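You operate a simulated robot arm through the tools that you are given. There is no shell and no other tool. Be economical: measure what you need, move in short steps, check, and stop when the job is done.

Carry out the task below with a simulated robot arm. There is one attempt and no reset: what you move stays moved.

TASK
Switch the grey tester off, unscrew both knobs on the housing and lift the black lamp into the lamps tray.
Fine: Power off before the lamp moves.
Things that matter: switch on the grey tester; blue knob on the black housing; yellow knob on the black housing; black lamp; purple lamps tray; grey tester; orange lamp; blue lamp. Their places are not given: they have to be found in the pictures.

It is judged by the outcome, as a careful person would: the job done as asked, and still so three seconds after it is handed in. It fails if anything else is knocked over, pushed out of place, dropped, spilled or broken.

THE ROBOT
A 6-joint arm with a two-finger parallel gripper, fixed in place. Base frame: the origin is at the foot of the arm, x ahead of it, y to its left, z up; the work surface is at about z = 795. Lengths are in mm, angles in degrees, forces in N, time in s.
With the tool pointing down near the work surface it reaches from about 260 to 680 mm from the base axis. Its first joint turns from -66.0 to 66.0 degrees. Payload 2.9 kg.
Tool frame: the origin (TCP) lies between the finger pads and is the grasp point; the fingertips stand 30 mm ahead of it; z points along the fingers, y is the line along which they close. The gripper opens to 110 mm. The fingers are 20 mm wide and 10 mm thick; the gripper's body (48 by 112 mm) begins 55 mm behind the TCP.
Orientation is told as [roll, pitch, yaw] about the base's x, y, z axes, in that order, counted from this pose: with the fingers straight down and closing along the base's y, the tool's x points along the base's -x, its y along +y and its z along -z.

THE INTERFACE
- The arm moves only by the tool arm_command. Its argument "increments" is a list of rows, each an object of numbers (a shift or turn left out is 0, a gripper value left out holds the last): "x", "y", "z": the shift along the tool's x, y, z in mm; "wx", "wy", "wz": the turn, a rotation vector about the tool's x, y, z in degrees; "gripper": the finger opening in mm, from 0 to 110. In form: [{"x": .., "y": .., "z": .., "wx": .., "wy": .., "wz": .., "gripper": ..}, ...]. A call has 1 to 20 rows; each row is the pose to reach, as a shift and turn from the pose commanded when the call began, along the tool's axes at that moment. A row lasts 0.2 s, in which the tool goes at most 50 mm and 8.6 degrees; a call with a longer step from one row to the next is refused whole, and so is a gripper value outside its range. A pose out of reach is approached as far as the arm can. The call stops where the force on the tool passes 90 N (or 10 N more than at its start, if that is more) or the arm is blocked; 0.2 s more then pass. The fingers move at their own pace (about 108 mm/s each) and stop on an object; they squeeze with about 29 N. The grip force told is the motor's: it shows also when the fingers shut on nothing. Time passes only in rows, and 0.2 s behind the last, so rows that repeat a pose let the fingers close. It gives the time, the measured TCP pose, the force on the tool (base axes), the opening and the grip force at its end, in the units of the frame above (readings bear some noise), and new pictures: "views" is both (left out), scene, wrist or none.
- Cameras (640 x 400 px; columns grow to the right, rows downward): "scene" is fixed at [69.3, 424.7, 1398.6]; the picture's right is [-0.84, -0.55, 0.00], its down [-0.25, 0.37, -0.89] and it looks along [0.49, -0.75, -0.45] (base axes); focal length 356 px, centre (320, 200). "wrist" rides on the gripper at [-36, 0, -57] in the tool frame; the picture's right is [0.00, -1.00, 0.00], its down [0.97, 0.00, -0.24] and it looks along [0.24, 0.00, 0.97] (tool axes); focal length 218 px, centre (320, 200).
- pixel_to_xyz(camera, pixels): there is no depth. For up to 12 entries [column, row, z] of the newest picture of that camera ("zoom" is the newest enlarged one), the place [x, y] in the base frame at which the ray of that pixel passes the height z, good to about 2 mm. No time passes.
- enlarge(camera, box): a new picture of the part [left, top, right, bottom] of that camera's present view, enlarged. No time passes.
- finish_job(): hands the job in; it is judged then, once.

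Work in short steps. Measure before you move; look again where a grasp or a placing could have gone wrong, and mend it. You have 80 turns and 120 pictures in all, those below and enlarged ones among them. Open the gripper and draw the arm clear of the work before you hand the job in, unless the task says otherwise; then end with one line.

The tools are called after "Request:" as name(argument=value, ...) on one line, values as JSON. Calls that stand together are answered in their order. arm_command: Moves the arm, as the interface text tells. Its arguments: {"type":"object","properties":{"increments":{"type":"array"},"views":{"type":"string","enum":["both","scene","wrist","none"]}},"required":["increments"]} The other tools are called the same way: pixel_to_xyz (camera, pixels) gives the place at which the rays of pixels pass given heights; enlarge (camera, box) takes an enlarged picture of a part of a camera's view; finish_job () hands the job in.

At the start:

```text
clock: 0.0
tool_pos: [496.4, -93.1, 1173.2]
tool_rot: [-0.1, 0.1, 0.0]
contact_force: [-0.1, -0.2, 0.0]
finger_gap: 109.8
gripper_force: 0.1
```

scene: 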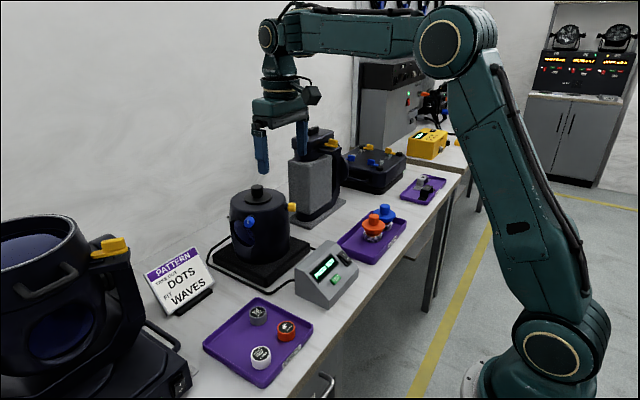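
wrist: 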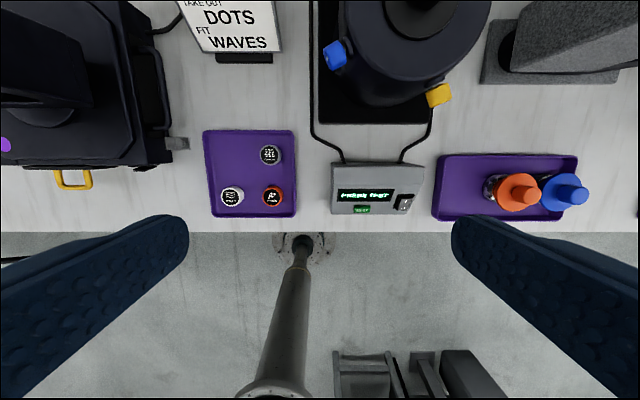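

The scene shows the housing around (260,225), the tester at (327,275) and the lamps tray at (372,235). I'll enlarge these areas.

Request:
enlarge(camera="scene", box=[200, 170, 360, 310])

Request:
enlarge(camera="wrist", box=[300, 0, 600, 230])

```text
2.86 times, centred on (280, 240) of scene
```

zoom: 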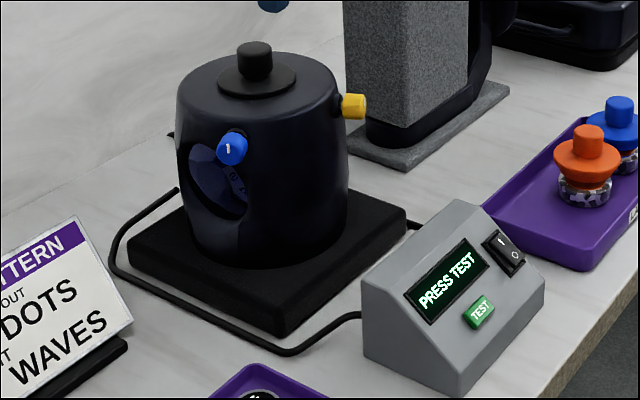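

```text
1.74 times, centred on (450, 115) of wrist
```

zoom: 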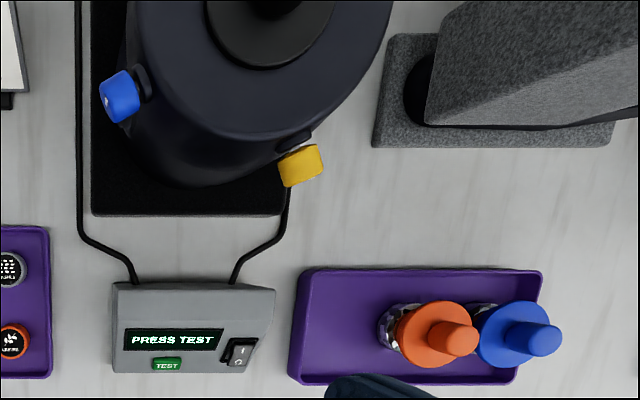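

Request:
pixel_to_xyz(camera="wrist", pixels=[[335, 56, 900], [335, 56, 950], [439, 95.5, 900], [439, 95.5, 950], [403, 203, 840], [403, 203, 870], [413, 5, 1000], [413, 5, 1050], [331, 210, 800], [437, 218, 800], [578, 160, 800], [362, 209, 840]])

Request:
pixel_to_xyz(camera="scene", pixels=[[249.2, 221.8, 900], [249.2, 221.8, 950], [291.5, 207.5, 900], [291.5, 207.5, 950], [344.7, 259, 840], [344.7, 259, 870], [257.6, 186, 1000], [257.6, 186, 1050], [376, 218, 840], [376, 218, 870], [387, 207, 840], [387, 207, 870]])

```text
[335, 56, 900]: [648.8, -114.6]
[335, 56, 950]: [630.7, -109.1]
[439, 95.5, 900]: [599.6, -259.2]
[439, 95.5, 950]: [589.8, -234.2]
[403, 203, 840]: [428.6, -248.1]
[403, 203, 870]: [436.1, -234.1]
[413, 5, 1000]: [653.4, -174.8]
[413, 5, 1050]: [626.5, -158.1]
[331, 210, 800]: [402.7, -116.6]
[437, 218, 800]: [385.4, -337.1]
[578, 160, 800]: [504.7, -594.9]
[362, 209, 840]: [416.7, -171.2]
```

```text
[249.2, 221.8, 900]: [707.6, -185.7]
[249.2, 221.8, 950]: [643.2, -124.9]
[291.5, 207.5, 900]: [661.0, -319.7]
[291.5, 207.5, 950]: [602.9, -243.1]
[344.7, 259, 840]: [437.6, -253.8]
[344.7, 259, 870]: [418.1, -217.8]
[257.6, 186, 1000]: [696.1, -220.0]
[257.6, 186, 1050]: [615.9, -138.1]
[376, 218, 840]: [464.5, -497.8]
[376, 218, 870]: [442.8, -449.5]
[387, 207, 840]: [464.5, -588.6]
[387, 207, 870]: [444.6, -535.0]
```

Triangulated: blue knob ≈(625,-107,964), yellow ≈(590,-230,959), switch ≈(431,-245,848), cap top ≈(637,-163,1035). I go above the tester with fingers closed for a close look.

Request:
arm_command(increments=[{"x": 10, "y": -25, "z": 29, "gripper": 0}, {"x": 19, "y": -51, "z": 58}, {"x": 28, "y": -76, "z": 87}, {"x": 37, "y": -101, "z": 115}, {"x": 46, "y": -127, "z": 144}, {"x": 56, "y": -152, "z": 173}, {"x": 56, "y": -152, "z": 173}], views="none")

Request:
enlarge(camera="wrist", box=[160, 100, 480, 300])

Request:
enlarge(camera="scene", box=[290, 230, 370, 310])

```text
clock: 1.6
tool_pos: [440.9, -246.1, 998.8]
tool_rot: [-0.1, 0.0, 0.1]
contact_force: [-0.1, 0.5, 0.3]
finger_gap: 0.0
gripper_force: 28.8
```

```text
2.00 times, centred on (320, 200) of wrist
```

zoom: 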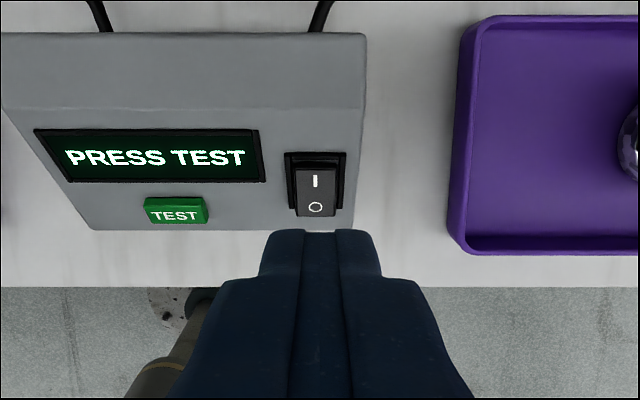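

```text
5.00 times, centred on (330, 270) of scene
```

zoom: 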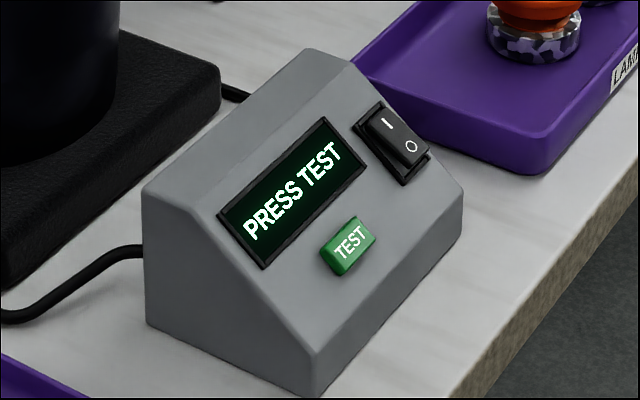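

The I side is pressed in and the O side raised (zoom wrist (316,207), scene (411,147)); I locate O.

Request:
pixel_to_xyz(camera="wrist", pixels=[[318, 203.5, 840], [318, 203.5, 855], [318, 190.5, 840], [318, 190.5, 855], [278, 165, 860], [212, 167, 860]])

Request:
pixel_to_xyz(camera="scene", pixels=[[348.2, 259.4, 840], [348.2, 259.4, 855], [343.8, 255, 840], [343.8, 255, 855]])

```text
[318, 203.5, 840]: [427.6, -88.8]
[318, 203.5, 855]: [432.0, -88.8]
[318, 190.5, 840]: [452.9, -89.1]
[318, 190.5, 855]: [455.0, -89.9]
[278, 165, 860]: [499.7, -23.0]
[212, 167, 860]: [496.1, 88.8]
```

```text
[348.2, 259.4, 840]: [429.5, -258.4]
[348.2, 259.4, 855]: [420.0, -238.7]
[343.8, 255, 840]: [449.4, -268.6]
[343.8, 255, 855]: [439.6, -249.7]
```

O is at ≈(422.5,-244,851), I at ≈(437,-244,858). I bring the leading (+x) edge of the closed fingertips over O and press down gently.

Request:
arm_command(increments=[{"x": 15, "y": 1, "z": 40}, {"x": 30, "y": 2, "z": 80}, {"x": 30, "y": 2, "z": 104}, {"x": 30, "y": 2, "z": 114}, {"x": 30, "y": 2, "z": 118}, {"x": 30, "y": 2, "z": 120}, {"x": 30, "y": 2, "z": 122}], views="none")

Request:
enlarge(camera="scene", box=[290, 210, 400, 310])

```text
clock: 3.2
tool_pos: [410.8, -243.5, 879.3]
tool_rot: [-0.1, 0.0, 0.0]
contact_force: [-2.2, -0.4, 3.5]
finger_gap: 0.2
gripper_force: 28.8
```

```text
4.00 times, centred on (345, 260) of scene
```

zoom: 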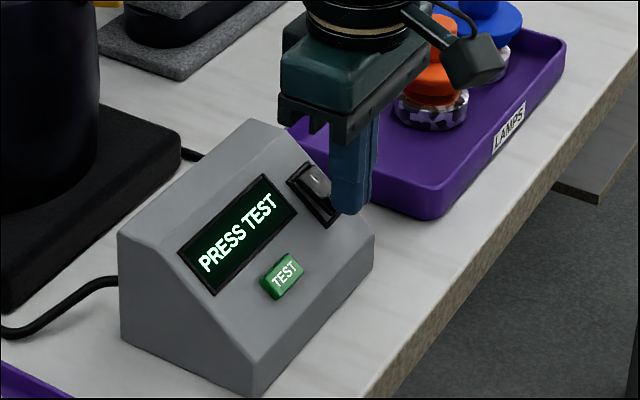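

Contact begun (3.5 N). I press further in small steps.

Request:
arm_command(increments=[{"z": 1.5}, {"z": 3}, {"z": 4.5}, {"z": 6}], views="none")

Request:
enlarge(camera="scene", box=[290, 210, 400, 310])

```text
clock: 4.2
tool_pos: [409.3, -243.6, 874.8]
tool_rot: [0.0, -0.1, -0.2]
contact_force: [-14.6, 2.3, 31.5]
finger_gap: 0.0
gripper_force: 28.5
```

```text
4.00 times, centred on (345, 260) of scene
```

zoom: 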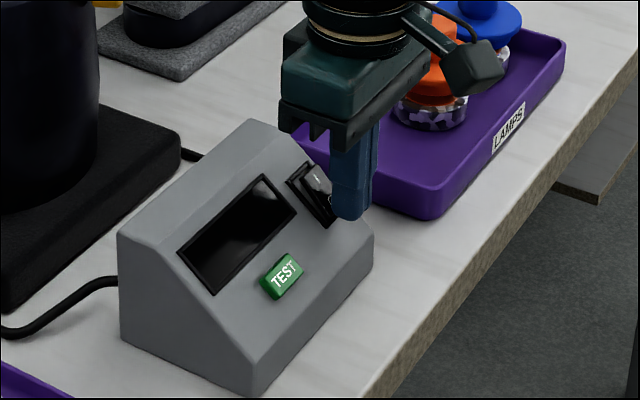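

The display went dark: power is off. I lift off and go look at the housing from above.

Request:
arm_command(increments=[{"z": -40}, {"z": -90}, {"z": -140}, {"z": -190}, {"z": -240}, {"z": -290}, {"x": -40, "y": 25, "z": -300}, {"x": -80, "y": 50, "z": -300}, {"x": -120, "y": 80, "z": -300}, {"x": -120, "y": 80, "z": -300}], views="both")

Request:
enlarge(camera="scene", box=[210, 170, 370, 310])

```text
clock: 6.4
tool_pos: [531.2, -164.1, 1172.1]
tool_rot: [0.0, 0.0, 0.0]
contact_force: [0.3, 0.5, -0.1]
finger_gap: 0.0
gripper_force: 28.8
```

scene: 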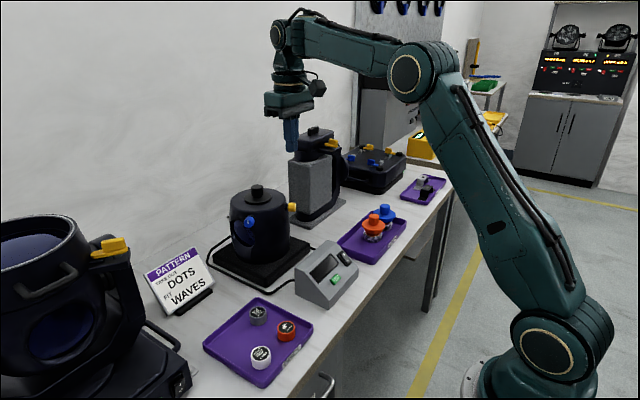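
wrist: 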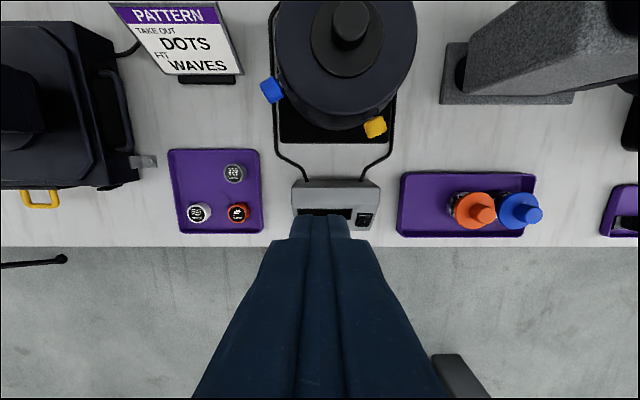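

```text
2.86 times, centred on (290, 240) of scene
```

zoom: 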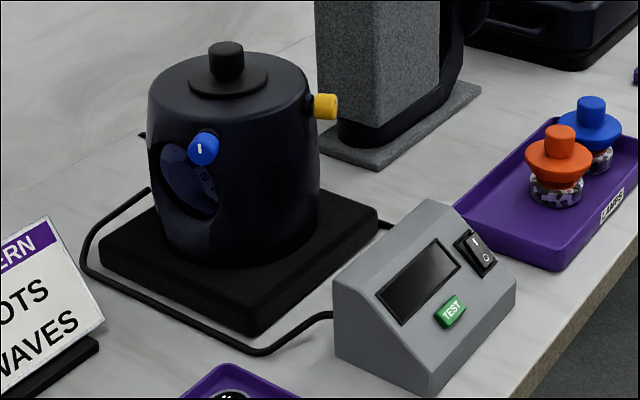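

Request:
enlarge(camera="wrist", box=[240, 0, 432, 150])

Request:
enlarge(camera="scene", box=[230, 180, 302, 250])

```text
2.67 times, centred on (336, 75) of wrist
```

zoom: 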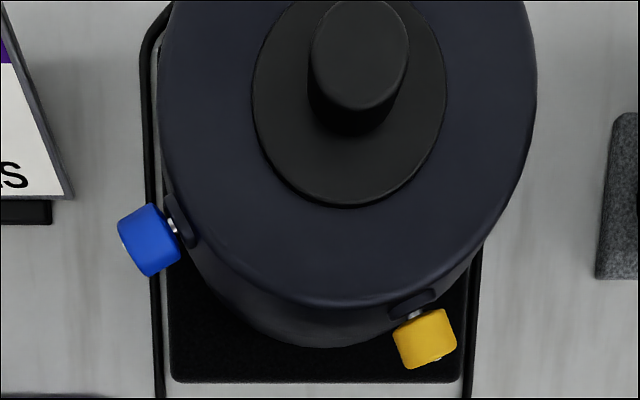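

```text
5.71 times, centred on (266, 215) of scene
```

zoom: 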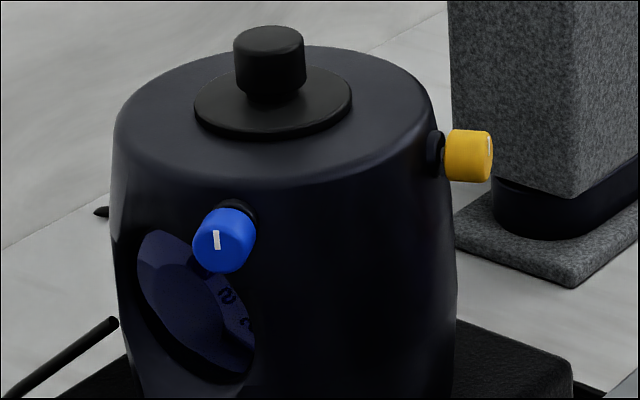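

I convert knob ends and lamp cap in both cameras.

Request:
pixel_to_xyz(camera="wrist", pixels=[[265.5, 94.1, 960], [265.5, 94.1, 970], [278.6, 87, 960], [278.6, 87, 970], [378, 135.4, 960], [378, 135.4, 970], [372.75, 119.6, 960], [372.75, 119.6, 970], [351, 20.3, 1030], [351, 20.3, 1040], [346.9, 38.6, 1000], [346.9, 38.6, 1010]])

Request:
pixel_to_xyz(camera="scene", pixels=[[248.2, 222, 960], [248.2, 222, 970], [251.5, 218.9, 960], [251.5, 218.9, 970], [295.2, 207.5, 960], [295.2, 207.5, 970], [289.1, 207.5, 960], [289.1, 207.5, 970], [257.25, 186.5, 1030], [257.25, 186.5, 1040], [257.8, 198, 1000], [257.8, 198, 1010]])

```text
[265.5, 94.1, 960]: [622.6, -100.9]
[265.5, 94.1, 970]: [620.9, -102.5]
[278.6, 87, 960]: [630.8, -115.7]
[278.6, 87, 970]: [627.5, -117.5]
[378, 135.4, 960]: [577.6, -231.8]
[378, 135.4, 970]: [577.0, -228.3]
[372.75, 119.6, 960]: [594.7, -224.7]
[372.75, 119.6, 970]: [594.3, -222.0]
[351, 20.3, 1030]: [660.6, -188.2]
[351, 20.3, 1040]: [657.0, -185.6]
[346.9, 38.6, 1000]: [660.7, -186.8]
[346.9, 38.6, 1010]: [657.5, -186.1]
```

```text
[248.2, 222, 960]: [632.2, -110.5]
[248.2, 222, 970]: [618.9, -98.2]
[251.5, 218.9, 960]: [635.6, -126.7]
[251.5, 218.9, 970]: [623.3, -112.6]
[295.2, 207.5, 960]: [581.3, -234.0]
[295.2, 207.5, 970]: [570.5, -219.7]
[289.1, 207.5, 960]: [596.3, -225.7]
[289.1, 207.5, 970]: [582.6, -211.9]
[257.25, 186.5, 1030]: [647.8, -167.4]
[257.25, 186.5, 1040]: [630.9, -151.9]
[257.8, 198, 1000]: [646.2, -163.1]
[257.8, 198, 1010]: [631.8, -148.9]
```

Knob axes point at ~117° (blue) and ~207° (yellow) from housing axis ≈(665,-188). Before approaching horizontally, I check obstacles: the big light at left and the sign.

Request:
pixel_to_xyz(camera="wrist", pixels=[[40, 200, 900], [40, 200, 1000], [156, 160, 850], [156, 160, 900], [128, 130, 900], [128, 130, 1000], [100, 60, 1000], [100, 60, 1100], [110, 4, 900], [240, 72, 800], [220, 4, 900], [180, 72, 800]])

Request:
pixel_to_xyz(camera="scene", pixels=[[110, 246, 900], [110, 246, 1000], [185, 378, 850], [185, 378, 900], [130, 250, 900], [130, 250, 1000], [75, 218, 1000], [75, 218, 1100], [144, 276, 900], [212, 290, 800], [195, 248, 900], [178, 310, 800]])

Request:
enlarge(camera="scene", box=[0, 190, 240, 400])

```text
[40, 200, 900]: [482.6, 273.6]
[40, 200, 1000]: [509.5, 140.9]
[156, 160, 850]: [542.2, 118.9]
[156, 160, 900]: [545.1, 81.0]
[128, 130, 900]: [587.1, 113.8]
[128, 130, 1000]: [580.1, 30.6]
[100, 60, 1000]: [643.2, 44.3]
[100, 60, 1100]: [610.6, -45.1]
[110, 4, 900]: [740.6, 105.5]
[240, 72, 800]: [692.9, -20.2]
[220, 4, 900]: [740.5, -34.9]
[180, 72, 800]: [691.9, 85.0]
```

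```text
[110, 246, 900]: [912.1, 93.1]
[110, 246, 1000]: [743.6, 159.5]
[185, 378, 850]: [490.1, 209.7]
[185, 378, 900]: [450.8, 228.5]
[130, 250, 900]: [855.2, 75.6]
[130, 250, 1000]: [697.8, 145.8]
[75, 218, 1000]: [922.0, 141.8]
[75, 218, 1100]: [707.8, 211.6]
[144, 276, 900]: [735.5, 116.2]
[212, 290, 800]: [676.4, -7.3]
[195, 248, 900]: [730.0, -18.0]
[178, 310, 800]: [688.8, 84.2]
```

```text
1.90 times, centred on (120, 295) of scene
```

zoom: 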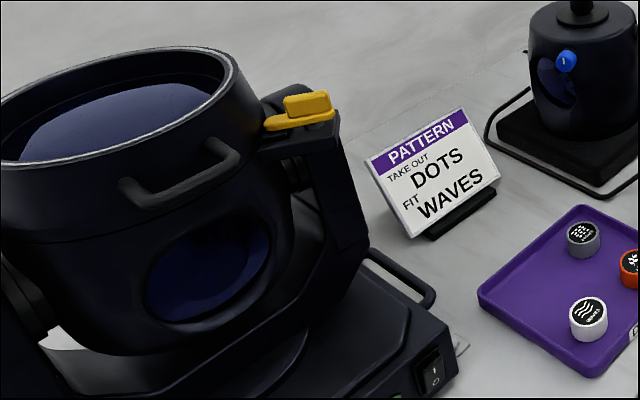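

Obstacles near the approach are low (light base, sign at x>680). I move left of the housing, up high, and pitch the tool to horizontal with the fingers partly open.

Request:
arm_command(increments=[{"y": 40, "z": 15, "gripper": 60}, {"y": 80, "z": 30, "wy": -8.5}, {"y": 120, "z": 45, "wy": -17}, {"y": 164, "z": 60, "wy": -25.5}, {"y": 164, "z": 72, "wy": -34}, {"y": 164, "z": 72, "wy": -42.5}, {"y": 164, "z": 72, "wy": -51}, {"y": 164, "z": 72, "wy": -59.5}, {"y": 164, "z": 72, "wy": -68}, {"y": 164, "z": 72, "wy": -76.5}, {"y": 164, "z": 72, "wy": -85}, {"y": 164, "z": 72, "wy": -90}, {"y": 164, "z": 72, "wy": -90}], views="scene")

```text
clock: 9.2
tool_pos: [529.3, 1.4, 1100.4]
tool_rot: [-105.9, -90.0, 105.9]
contact_force: [0.4, 0.6, -0.2]
finger_gap: 60.0
gripper_force: 0.0
```

scene: 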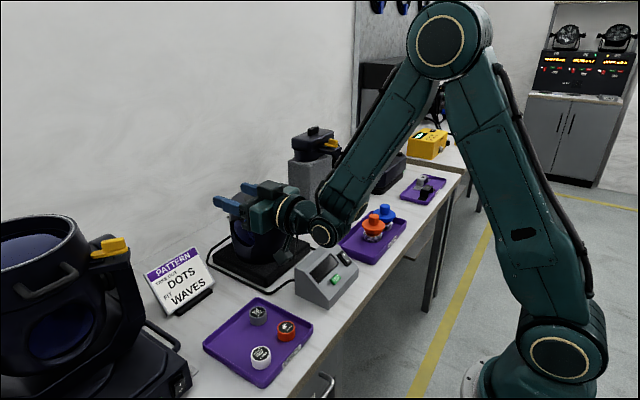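

Tool is horizontal. I yaw it to face along the blue knob's axis (heading −63.4°).

Request:
arm_command(increments=[{"wx": 8}, {"wx": 16}, {"wx": 24}, {"z": 5, "wx": 32}, {"z": 15, "y": 2, "wx": 40}, {"z": 25, "y": 4, "wx": 48}, {"z": 35, "y": 5, "wx": 56}, {"z": 39, "y": 6, "wx": 63.4}, {"z": 39, "y": 6, "wx": 63.4}], views="both")

```text
clock: 11.2
tool_pos: [591.6, -38.6, 1101.9]
tool_rot: [0.4, -87.8, -61.7]
contact_force: [0.0, 0.1, 0.8]
finger_gap: 59.9
gripper_force: 0.1
out of reach, approached as far as the arm can: row 1, 7, 8, 9
```

scene: 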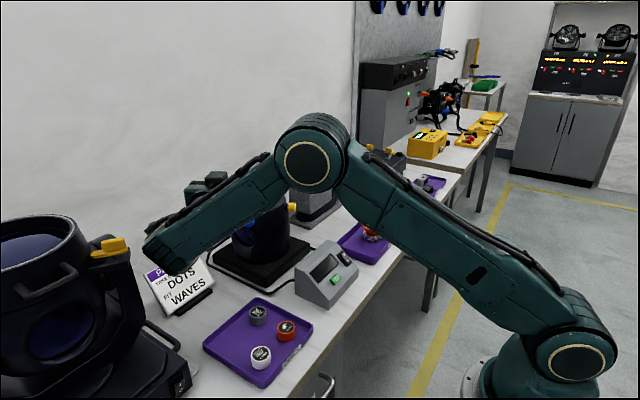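
wrist: 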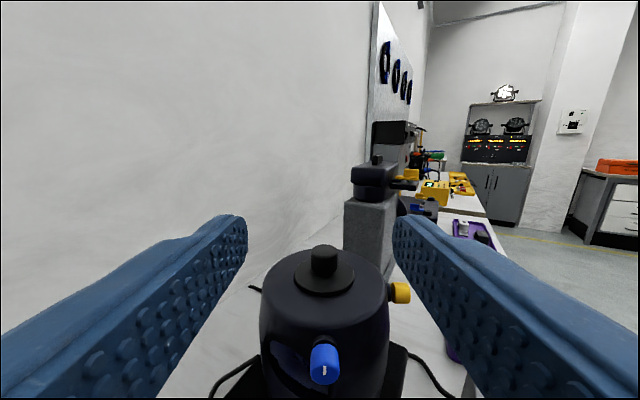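

The tool ended on the knob's axis line (knob at column 325, lamp cap at 324). I descend a first step and check how it follows.

Request:
arm_command(increments=[{"x": 20}, {"x": 40}, {"x": 60}, {"x": 60}], views="both")

```text
clock: 12.2
tool_pos: [591.6, -36.2, 1041.9]
tool_rot: [1.0, -87.3, -61.8]
contact_force: [0.6, -0.6, 0.2]
finger_gap: 60.1
gripper_force: 0.1
```

scene: 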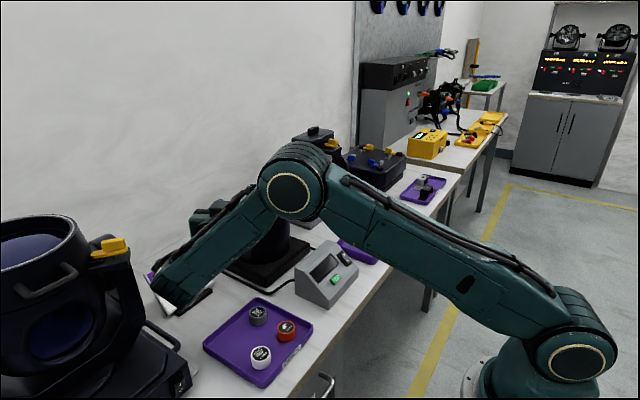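
wrist: 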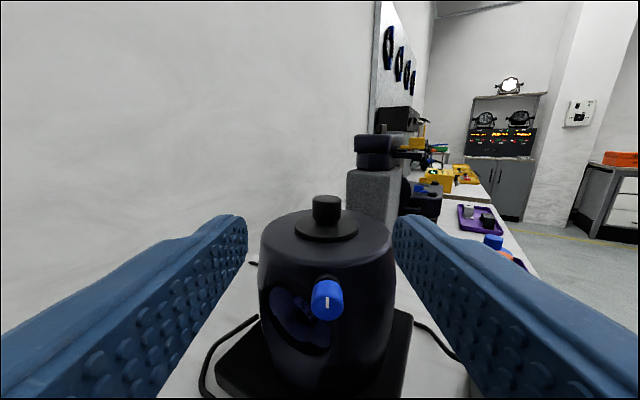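

Following well. I lower to knob height, advance part way and correct the small orientation error.

Request:
arm_command(increments=[{"x": 25}, {"x": 50}, {"x": 74}, {"x": 74, "z": 20}, {"x": 74, "z": 40}, {"x": 74, "z": 40, "wy": -2.7, "wx": 1.6}, {"x": 74, "z": 40, "wy": -2.7, "wx": 1.6}], views="both")

```text
clock: 13.8
tool_pos: [616.0, -76.5, 968.4]
tool_rot: [-3.3, -89.8, -59.1]
contact_force: [0.0, -0.4, -0.4]
finger_gap: 59.9
gripper_force: 0.2
out of reach, approached as far as the arm can: row 1, 2, 3, 6, 7
```

scene: 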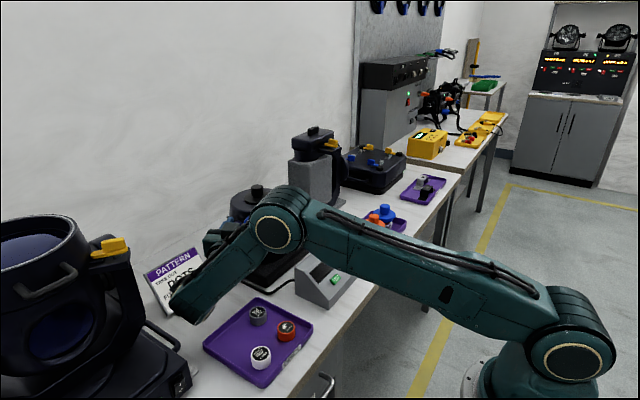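
wrist: 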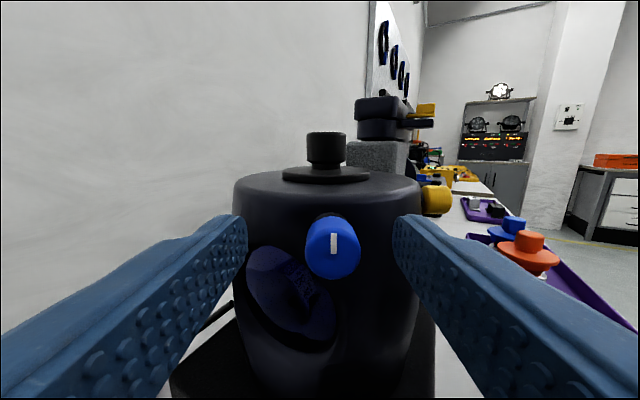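

Knob face at (333,247): 5.5 mm to the right and ~4 mm below the TCP. I centre, advance 10 mm so the fingertips surround the knob short of the housing, and close.

Request:
arm_command(increments=[{"x": 2, "y": -3}, {"x": 3.5, "y": -5.5}, {"x": 3.5, "y": -5.5, "z": 5}, {"x": 3.5, "y": -5.5, "z": 10}, {"x": 3.5, "y": -5.5, "z": 10}], views="wrist")

```text
clock: 15.0
tool_pos: [616.9, -87.4, 966.4]
tool_rot: [-176.9, -89.7, 114.3]
contact_force: [0.4, 0.0, 0.3]
finger_gap: 60.2
gripper_force: 0.1
out of reach, approached as far as the arm can: row 1, 2
```

wrist: 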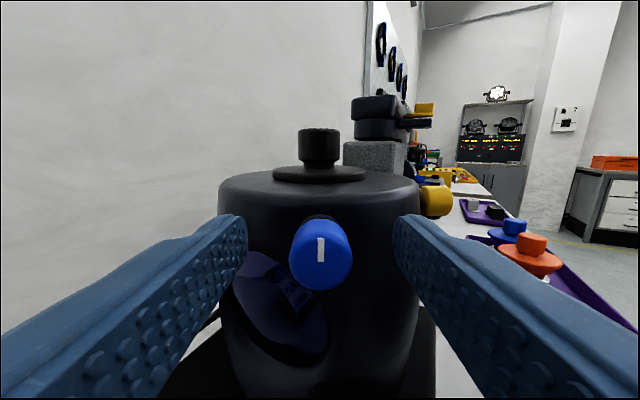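

Centred (knob at column 321). Closing on the knob.

Request:
arm_command(increments=[{"gripper": 0}, {"gripper": 0}, {"gripper": 0}], views="wrist")

```text
clock: 15.8
tool_pos: [616.3, -89.5, 967.7]
tool_rot: [-174.6, -89.7, 111.9]
contact_force: [-4.2, -2.1, -1.3]
finger_gap: 22.7
gripper_force: 44.7
```

wrist: 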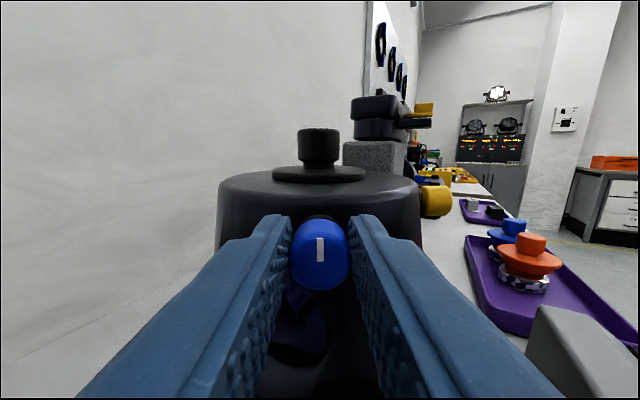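

Gripped (22.7 mm). Now a small counter-clockwise turn (−wz) to test.

Request:
arm_command(increments=[{"wz": -8}, {"wz": -16}, {"wz": -24}, {"wz": -32}, {"wz": -40}, {"wz": -40}], views="wrist")

```text
clock: 17.2
tool_pos: [618.3, -86.3, 965.2]
tool_rot: [-90.0, -50.0, 28.1]
contact_force: [28.3, 7.9, -5.9]
finger_gap: 22.5
gripper_force: 45.0
```

wrist: 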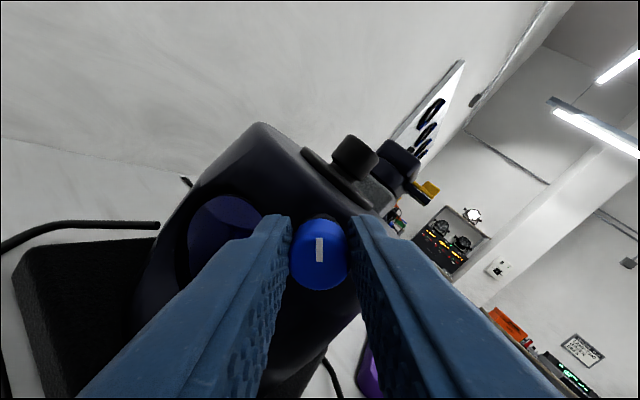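

The mark stays vertical in the gripper view, so the knob turned 40° counter-clockwise with it. Continue.

Request:
arm_command(increments=[{"wz": -8}, {"wz": -16}, {"wz": -24}, {"wz": -32}, {"wz": -40}, {"wz": -48}, {"wz": -56}, {"wz": -56}], views="both")

```text
clock: 19.0
tool_pos: [618.9, -86.9, 961.4]
tool_rot: [-89.4, 6.3, 28.1]
contact_force: [4.6, 21.0, -31.8]
finger_gap: 22.0
gripper_force: 45.3
```

scene: 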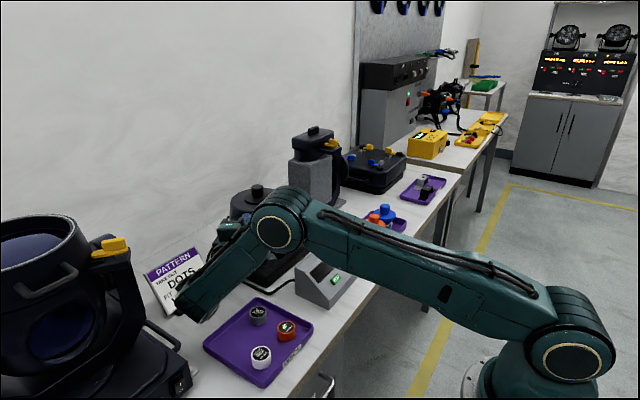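
wrist: 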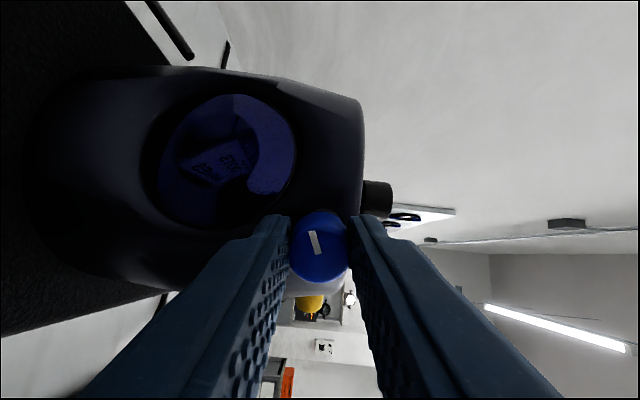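

The mark seems tilted now; zoom to see the knob's state.

Request:
enlarge(camera="wrist", box=[260, 180, 380, 300])

Request:
enlarge(camera="scene", box=[190, 180, 290, 280])

```text
3.33 times, centred on (320, 240) of wrist
```

zoom: 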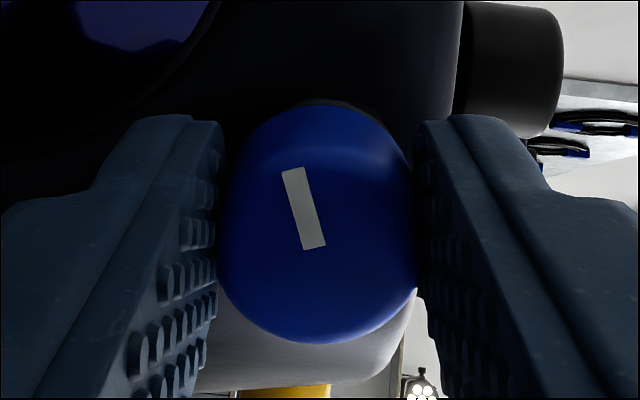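

```text
4.00 times, centred on (240, 230) of scene
```

zoom: 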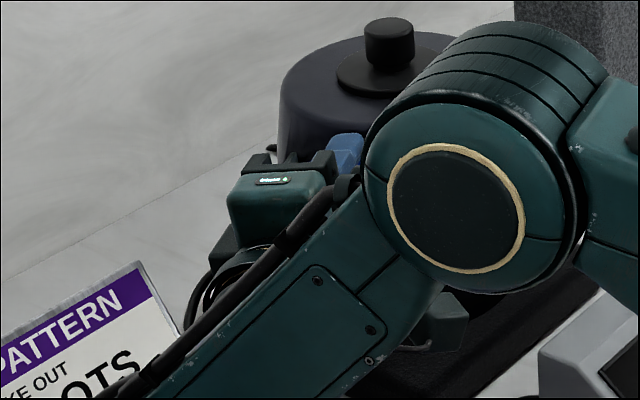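

Open, rewind the wrist to see how the knob stands now.

Request:
arm_command(increments=[{"gripper": 60}, {"gripper": 60}, {"x": 0, "z": -25}, {"z": -25, "wz": 8}, {"z": -25, "wz": 16}, {"z": -25, "wz": 24}, {"z": -25, "wz": 32}, {"z": -25, "wz": 40}, {"z": -25, "wz": 48}, {"z": -25, "wz": 56}, {"z": -25, "wz": 64}, {"z": -25, "wz": 72}, {"z": -25, "wz": 80}, {"z": -25, "wz": 88}, {"z": -25, "wz": 96}, {"z": -25, "wz": 96}], views="wrist")

Request:
enlarge(camera="wrist", box=[240, 150, 400, 290])

```text
clock: 22.4
tool_pos: [614.8, -76.5, 967.9]
tool_rot: [15.8, -89.6, -78.0]
contact_force: [0.5, -0.2, -0.5]
finger_gap: 59.9
gripper_force: 0.1
out of reach, approached as far as the arm can: row 3, 4, 5, 6, 7, 8, 9, 10, 11, 12, 13, 14, 15, 16
```

wrist: 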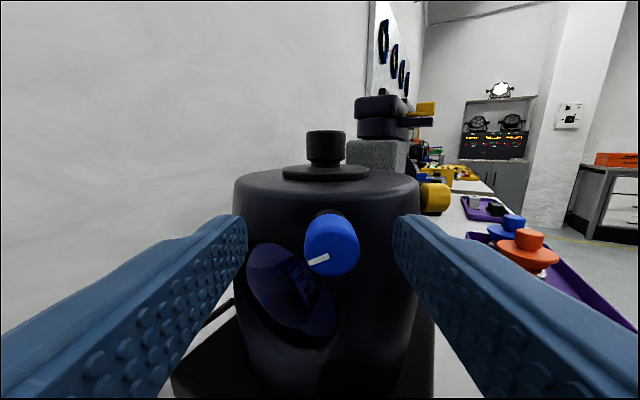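

```text
2.86 times, centred on (320, 220) of wrist
```

zoom: 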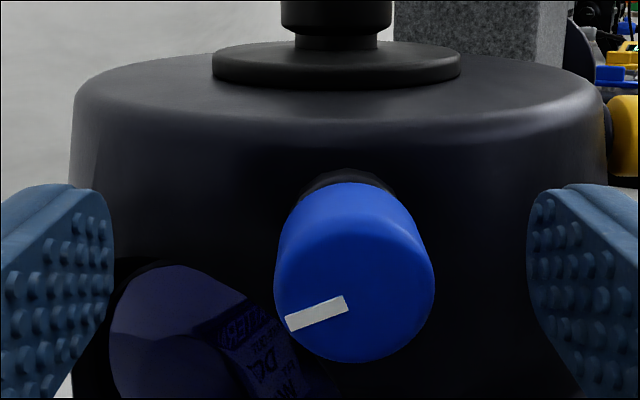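

Knob turned ~107° (mark now points left-down) but it is still seated. I rotate the wrist forward by 80° for a longer stroke, centring as before.

Request:
arm_command(increments=[{"x": 2, "y": -5, "wz": 8}, {"x": 2, "y": -5, "wz": 16}, {"x": 2, "y": -5, "wz": 24}, {"x": 2, "y": -5, "wz": 32}, {"x": 2, "y": -5, "wz": 40}, {"x": 2, "y": -5, "wz": 48}, {"x": 2, "y": -5, "wz": 56}, {"x": 2, "y": -5, "wz": 64}, {"x": 2, "y": -5, "wz": 72}, {"x": 2, "y": -5, "wz": 80}, {"x": 2, "y": -5, "z": 5, "wz": 80}, {"x": 2, "y": -5, "z": 11, "wz": 80}, {"x": 2, "y": -5, "z": 11, "wz": 80}], views="wrist")

```text
clock: 25.2
tool_pos: [614.8, -89.7, 965.7]
tool_rot: [90.1, -10.1, -152.6]
contact_force: [-0.7, 0.0, 1.0]
finger_gap: 60.0
gripper_force: 0.0
out of reach, approached as far as the arm can: row 1, 2, 3, 4, 5, 6, 7, 8, 9, 10
```

wrist: 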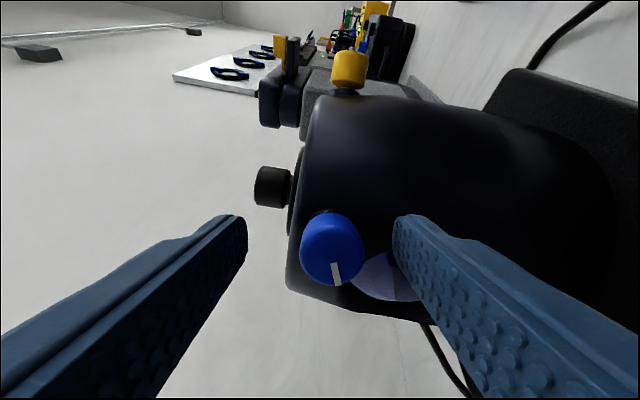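

Sideways view shows the knob 4 mm lower than the TCP (column 332). Correct, close, then unscrew 160°.

Request:
arm_command(increments=[{"y": -4}, {"y": -4, "gripper": 0}, {"y": -4}, {"y": -4}], views="none")

Request:
arm_command(increments=[{"wz": -8}, {"wz": -16}, {"wz": -24}, {"wz": -32}, {"wz": -40}, {"wz": -48}, {"wz": -56}, {"wz": -64}, {"wz": -72}, {"wz": -80}, {"wz": -88}, {"wz": -96}, {"wz": -104}, {"wz": -112}, {"wz": -120}, {"wz": -128}, {"wz": -136}, {"wz": -144}, {"wz": -152}, {"wz": -160}], views="wrist")

```text
clock: 26.2
tool_pos: [614.9, -89.5, 962.2]
tool_rot: [90.1, -10.1, -152.5]
contact_force: [0.0, -0.5, -2.4]
finger_gap: 22.3
gripper_force: 44.6
```

```text
clock: 30.4
tool_pos: [617.2, -87.2, 961.7]
tool_rot: [-90.1, -9.8, 28.1]
contact_force: [22.5, 18.6, -5.7]
finger_gap: 22.1
gripper_force: 45.0
```

wrist: 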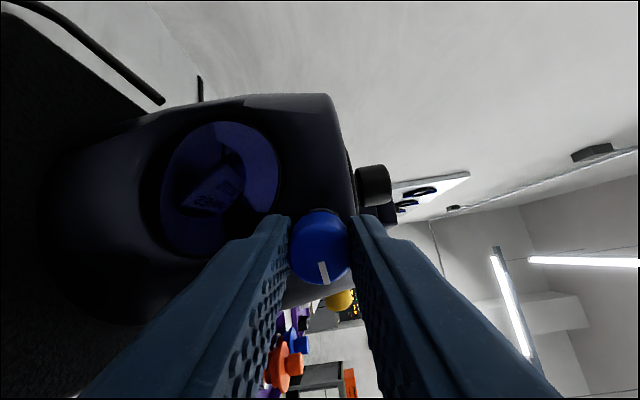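

Turned together (~267° total). Continue further in the same direction as far as the wrist allows.

Request:
arm_command(increments=[{"wz": -8}, {"wz": -16}, {"wz": -24}, {"wz": -32}, {"wz": -40}, {"wz": -48}, {"wz": -56}, {"wz": -64}, {"wz": -72}, {"wz": -80}, {"wz": -88}, {"wz": -96}, {"wz": -100}], views="wrist")

```text
clock: 33.2
tool_pos: [616.7, -87.4, 962.4]
tool_rot: [149.9, 89.9, -92.3]
contact_force: [-2.4, 20.5, -14.6]
finger_gap: 22.7
gripper_force: 44.3
```

wrist: 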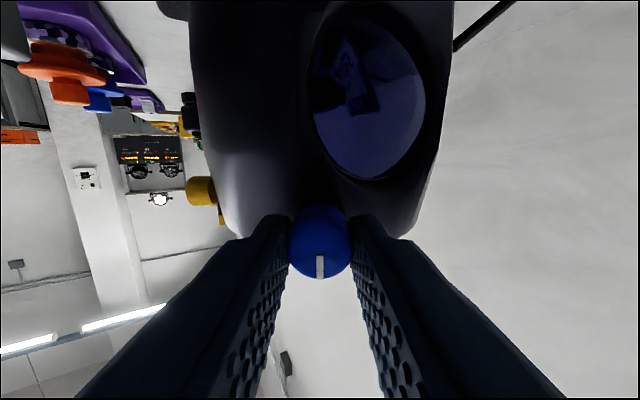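

About 367° total. Open, back off and rewind to inspect how far it stands out.

Request:
arm_command(increments=[{"gripper": 60}, {"gripper": 60}, {"z": -12}, {"z": -12, "wz": 8}, {"z": -12, "wz": 16}, {"z": -12, "wz": 24}, {"z": -12, "wz": 32}, {"z": -12, "wz": 40}, {"z": -12, "wz": 48}, {"z": -12, "wz": 56}, {"z": -12, "wz": 64}, {"z": -12, "wz": 72}, {"z": -12, "wz": 80}, {"z": -12, "wz": 88}, {"z": -12, "wz": 96}, {"z": -12, "wz": 100}], views="none")

Request:
arm_command(increments=[{"wz": 8}, {"wz": 16}, {"wz": 24}, {"wz": 32}, {"wz": 40}, {"wz": 48}, {"wz": 56}, {"wz": 64}, {"wz": 72}, {"wz": 80}, {"wz": 80}], views="wrist")

Request:
enlarge(camera="wrist", box=[240, 150, 400, 290])

```text
clock: 36.6
tool_pos: [614.7, -83.0, 963.1]
tool_rot: [-89.9, -10.1, 27.5]
contact_force: [-0.1, 0.8, 1.0]
finger_gap: 59.8
gripper_force: 0.2
out of reach, approached as far as the arm can: row 3, 4, 5, 6, 7, 8, 9, 10, 11, 12, 13, 14, 15, 16
```

```text
clock: 39.0
tool_pos: [612.6, -84.7, 964.2]
tool_rot: [56.8, -89.9, -119.2]
contact_force: [-0.6, -0.4, 0.1]
finger_gap: 59.9
gripper_force: 0.0
```

wrist: 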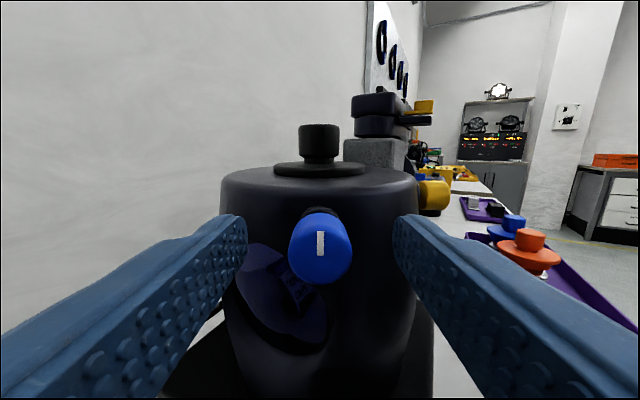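

```text
2.86 times, centred on (320, 220) of wrist
```

zoom: 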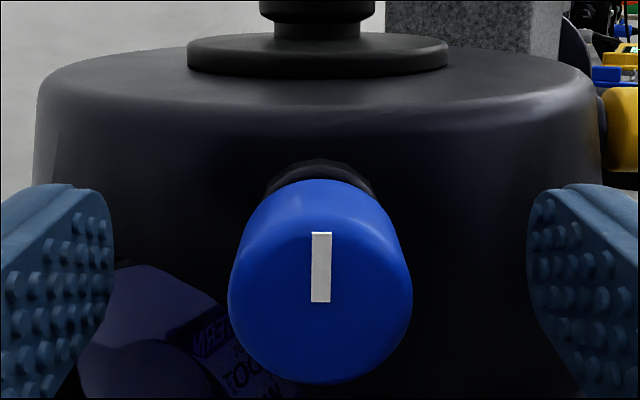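

The knob has come out ~5 mm after one turn, so it's unscrewing. I continue with another long stroke.

Request:
arm_command(increments=[{"x": 2, "wz": 8}, {"x": 2, "wz": 16}, {"x": 2, "wz": 24}, {"x": 2, "wz": 32}, {"x": 2, "wz": 40}, {"x": 2, "wz": 48}, {"x": 2, "wz": 56}, {"x": 2, "wz": 64}, {"x": 2, "wz": 72}, {"x": 2, "wz": 80}, {"x": 2, "wz": 88}, {"x": 2, "wz": 96}, {"x": 2, "wz": 104}, {"x": 2, "wz": 112}, {"x": 2, "wz": 120}, {"x": 2, "wz": 120}], views="wrist")

```text
clock: 42.4
tool_pos: [623.3, -83.5, 964.0]
tool_rot: [90.3, 30.0, -152.6]
contact_force: [-0.8, -0.2, 0.4]
finger_gap: 60.0
gripper_force: 0.1
out of reach, approached as far as the arm can: row 15, 16
```

wrist: 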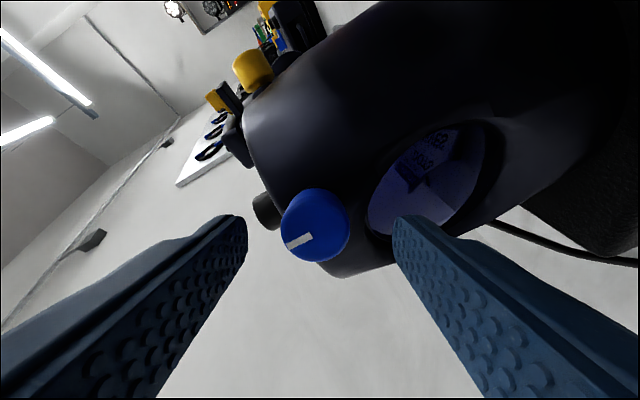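

The wrist hit its limit at 120° and shifted ~10 mm; I turn back 12°, recentre (tool x −10) and look.

Request:
arm_command(increments=[{"x": -3, "wz": -6}, {"x": -7, "y": 1, "wz": -12}, {"x": -10, "y": 1, "wz": -12}, {"x": -10, "y": 1, "wz": -12}], views="wrist")

```text
clock: 43.4
tool_pos: [615.4, -90.4, 960.1]
tool_rot: [90.1, 18.0, -152.5]
contact_force: [-0.6, 0.6, -0.2]
finger_gap: 60.0
gripper_force: 0.2
```

wrist: 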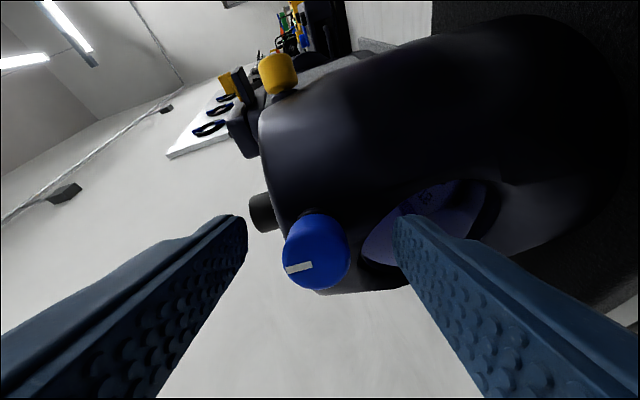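

Nearly centred. Fine-tune, close and unscrew.

Request:
arm_command(increments=[{"x": -2, "y": 1, "z": -3}, {"x": -2, "y": 1, "z": -3, "gripper": 0}, {"x": -2, "y": 1, "z": -3}, {"x": -2, "y": 1, "z": -3}], views="none")

Request:
arm_command(increments=[{"wz": -8}, {"wz": -16}, {"wz": -24}, {"wz": -32}, {"wz": -40}, {"wz": -48}, {"wz": -56}, {"wz": -64}, {"wz": -72}, {"wz": -80}, {"wz": -88, "z": -1}, {"wz": -96, "z": -1}, {"wz": -104, "z": -1}, {"wz": -112, "z": -1}, {"wz": -120, "z": -2}, {"wz": -128, "z": -2}, {"wz": -136, "z": -2}, {"wz": -144, "z": -2}, {"wz": -152, "z": -2}, {"wz": -160, "z": -2}], views="wrist")

```text
clock: 44.4
tool_pos: [610.8, -86.8, 959.9]
tool_rot: [89.9, 18.0, -152.4]
contact_force: [-1.2, -0.2, 2.0]
finger_gap: 22.1
gripper_force: 44.9
```

```text
clock: 48.6
tool_pos: [612.5, -88.0, 959.0]
tool_rot: [-89.6, -37.7, 27.4]
contact_force: [7.2, 9.2, -7.8]
finger_gap: 22.2
gripper_force: 44.9
```

wrist: 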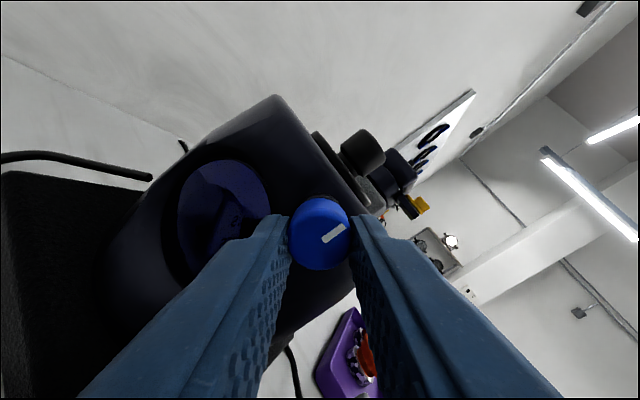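

The mark stayed put in the world while the gripper slipped 160°: the knob is at its end stop, fully unscrewed after one turn. Release, level the wrist, and rise clear.

Request:
arm_command(increments=[{"gripper": 60}, {"gripper": 60}, {"z": -8}, {"z": -8, "wz": 8}, {"z": -8, "wz": 16}, {"z": -8, "wz": 24}, {"z": -8, "wz": 32}, {"z": -8, "wz": 40}, {"z": -8, "wz": 48}, {"z": -8, "wz": 52}, {"z": -8, "wz": 52}], views="wrist")

Request:
enlarge(camera="wrist", box=[240, 150, 400, 290])

```text
clock: 51.0
tool_pos: [613.2, -84.7, 959.7]
tool_rot: [24.4, -89.8, -86.8]
contact_force: [-0.6, -0.1, 0.7]
finger_gap: 59.9
gripper_force: 0.1
out of reach, approached as far as the arm can: row 3, 4, 5, 6, 7, 8, 9, 10, 11
```

wrist: 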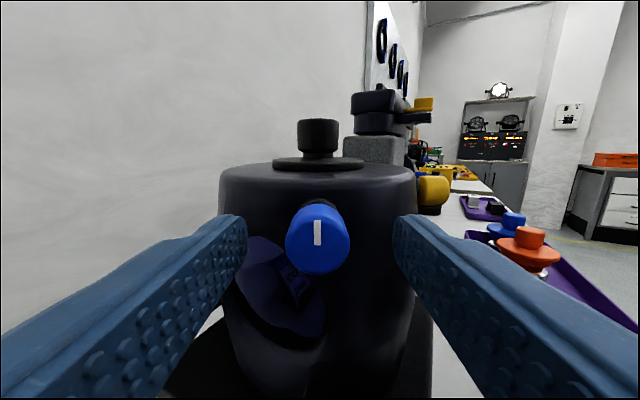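

```text
2.86 times, centred on (320, 220) of wrist
```

zoom: 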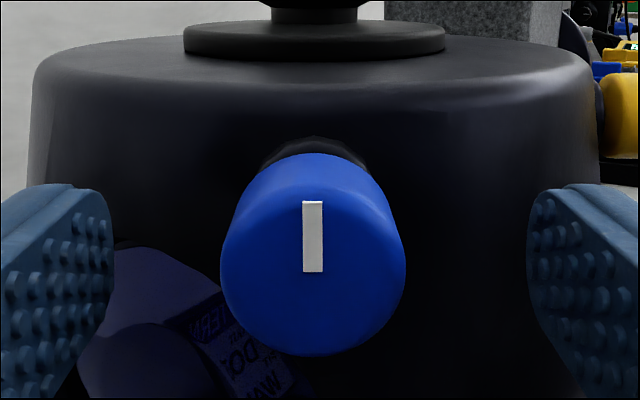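

Blue knob stands out, done. Rise clear, then swing to the yellow knob's axis (heading +26.7°).

Request:
arm_command(increments=[{"x": -40}, {"x": -85}, {"x": -130}, {"x": -175}, {"x": -175}], views="none")

Request:
arm_command(increments=[{"z": 10, "y": -13, "wx": -8}, {"z": 20, "y": -27, "wx": -16}, {"z": 30, "y": -40, "wx": -24}, {"z": 40, "y": -54, "wx": -32}, {"z": 50, "y": -67, "wx": -40}, {"z": 60, "y": -81, "wx": -48}, {"z": 70, "y": -94, "wx": -56}, {"z": 80, "y": -108, "wx": -64}, {"z": 90, "y": -122, "wx": -72}, {"z": 100, "y": -140, "wx": -80}, {"z": 113, "y": -162, "wx": -88}, {"z": 113, "y": -162, "wx": -89}, {"z": 113, "y": -162, "wx": -89}], views="both")

```text
clock: 52.2
tool_pos: [611.6, -81.3, 1136.5]
tool_rot: [-175.6, -89.6, 112.9]
contact_force: [-1.3, 0.5, 0.7]
finger_gap: 60.2
gripper_force: 0.1
```

```text
clock: 55.0
tool_pos: [519.4, -258.6, 1135.7]
tool_rot: [-91.3, -89.6, 117.8]
contact_force: [0.0, -0.9, 1.2]
finger_gap: 60.0
gripper_force: 0.1
```

scene: 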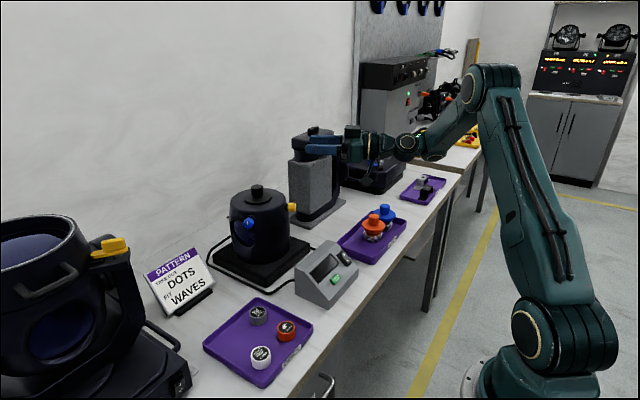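
wrist: 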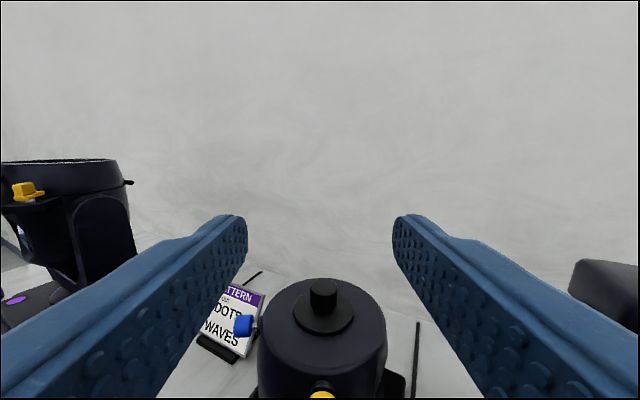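

Aligned over the yellow knob (column 321). Descend to knob height at standoff.

Request:
arm_command(increments=[{"x": 40}, {"x": 80}, {"x": 120}, {"x": 160}, {"x": 173}, {"x": 173, "z": 20}, {"x": 173, "z": 38}, {"x": 173, "z": 38}], views="both")

```text
clock: 56.8
tool_pos: [555.4, -241.0, 963.6]
tool_rot: [-92.4, -89.5, 118.7]
contact_force: [0.2, -0.3, 0.1]
finger_gap: 59.9
gripper_force: 0.0
out of reach, approached as far as the arm can: row 4, 5
```

scene: 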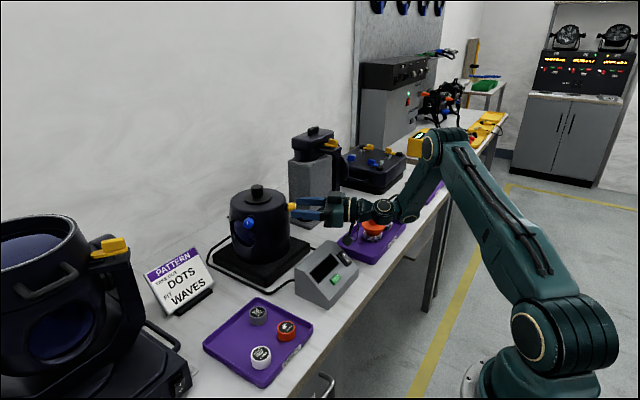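
wrist: 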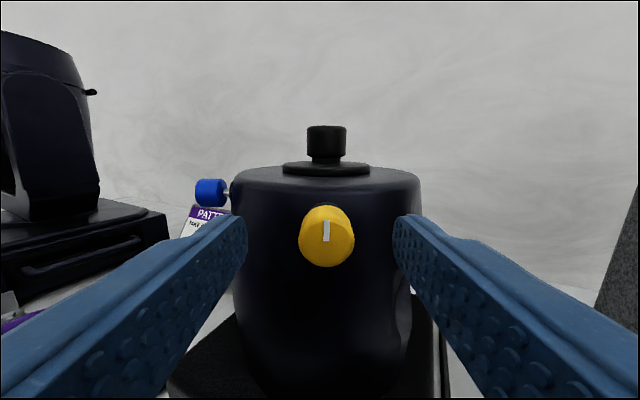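

Knob at (327,240). I pre-rotate +80°, centre and advance 10 mm.

Request:
arm_command(increments=[{"y": -2.5, "x": 1, "wz": 8}, {"y": -2.5, "x": 1, "wz": 16}, {"y": -2.5, "x": 1, "wz": 24}, {"y": -2.5, "x": 1, "wz": 32}, {"y": -2.5, "x": 1, "wz": 40}, {"y": -2.5, "x": 1, "wz": 48}, {"y": -2.5, "x": 1, "wz": 56}, {"y": -2.5, "x": 1, "wz": 64}, {"y": -2.5, "x": 1, "wz": 72}, {"y": -2.5, "x": 1, "wz": 80}, {"y": -2.5, "x": 1, "wz": 80, "z": 5}, {"y": -2.5, "x": 1, "wz": 80, "z": 10}, {"y": -2.5, "x": 1, "wz": 80, "z": 10}], views="wrist")

```text
clock: 59.6
tool_pos: [564.6, -240.1, 962.0]
tool_rot: [90.0, -10.4, -63.7]
contact_force: [0.1, 0.1, -0.1]
finger_gap: 59.9
gripper_force: 0.0
```

wrist: 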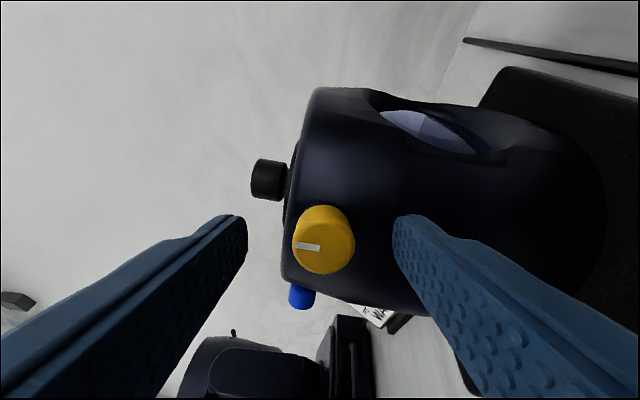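

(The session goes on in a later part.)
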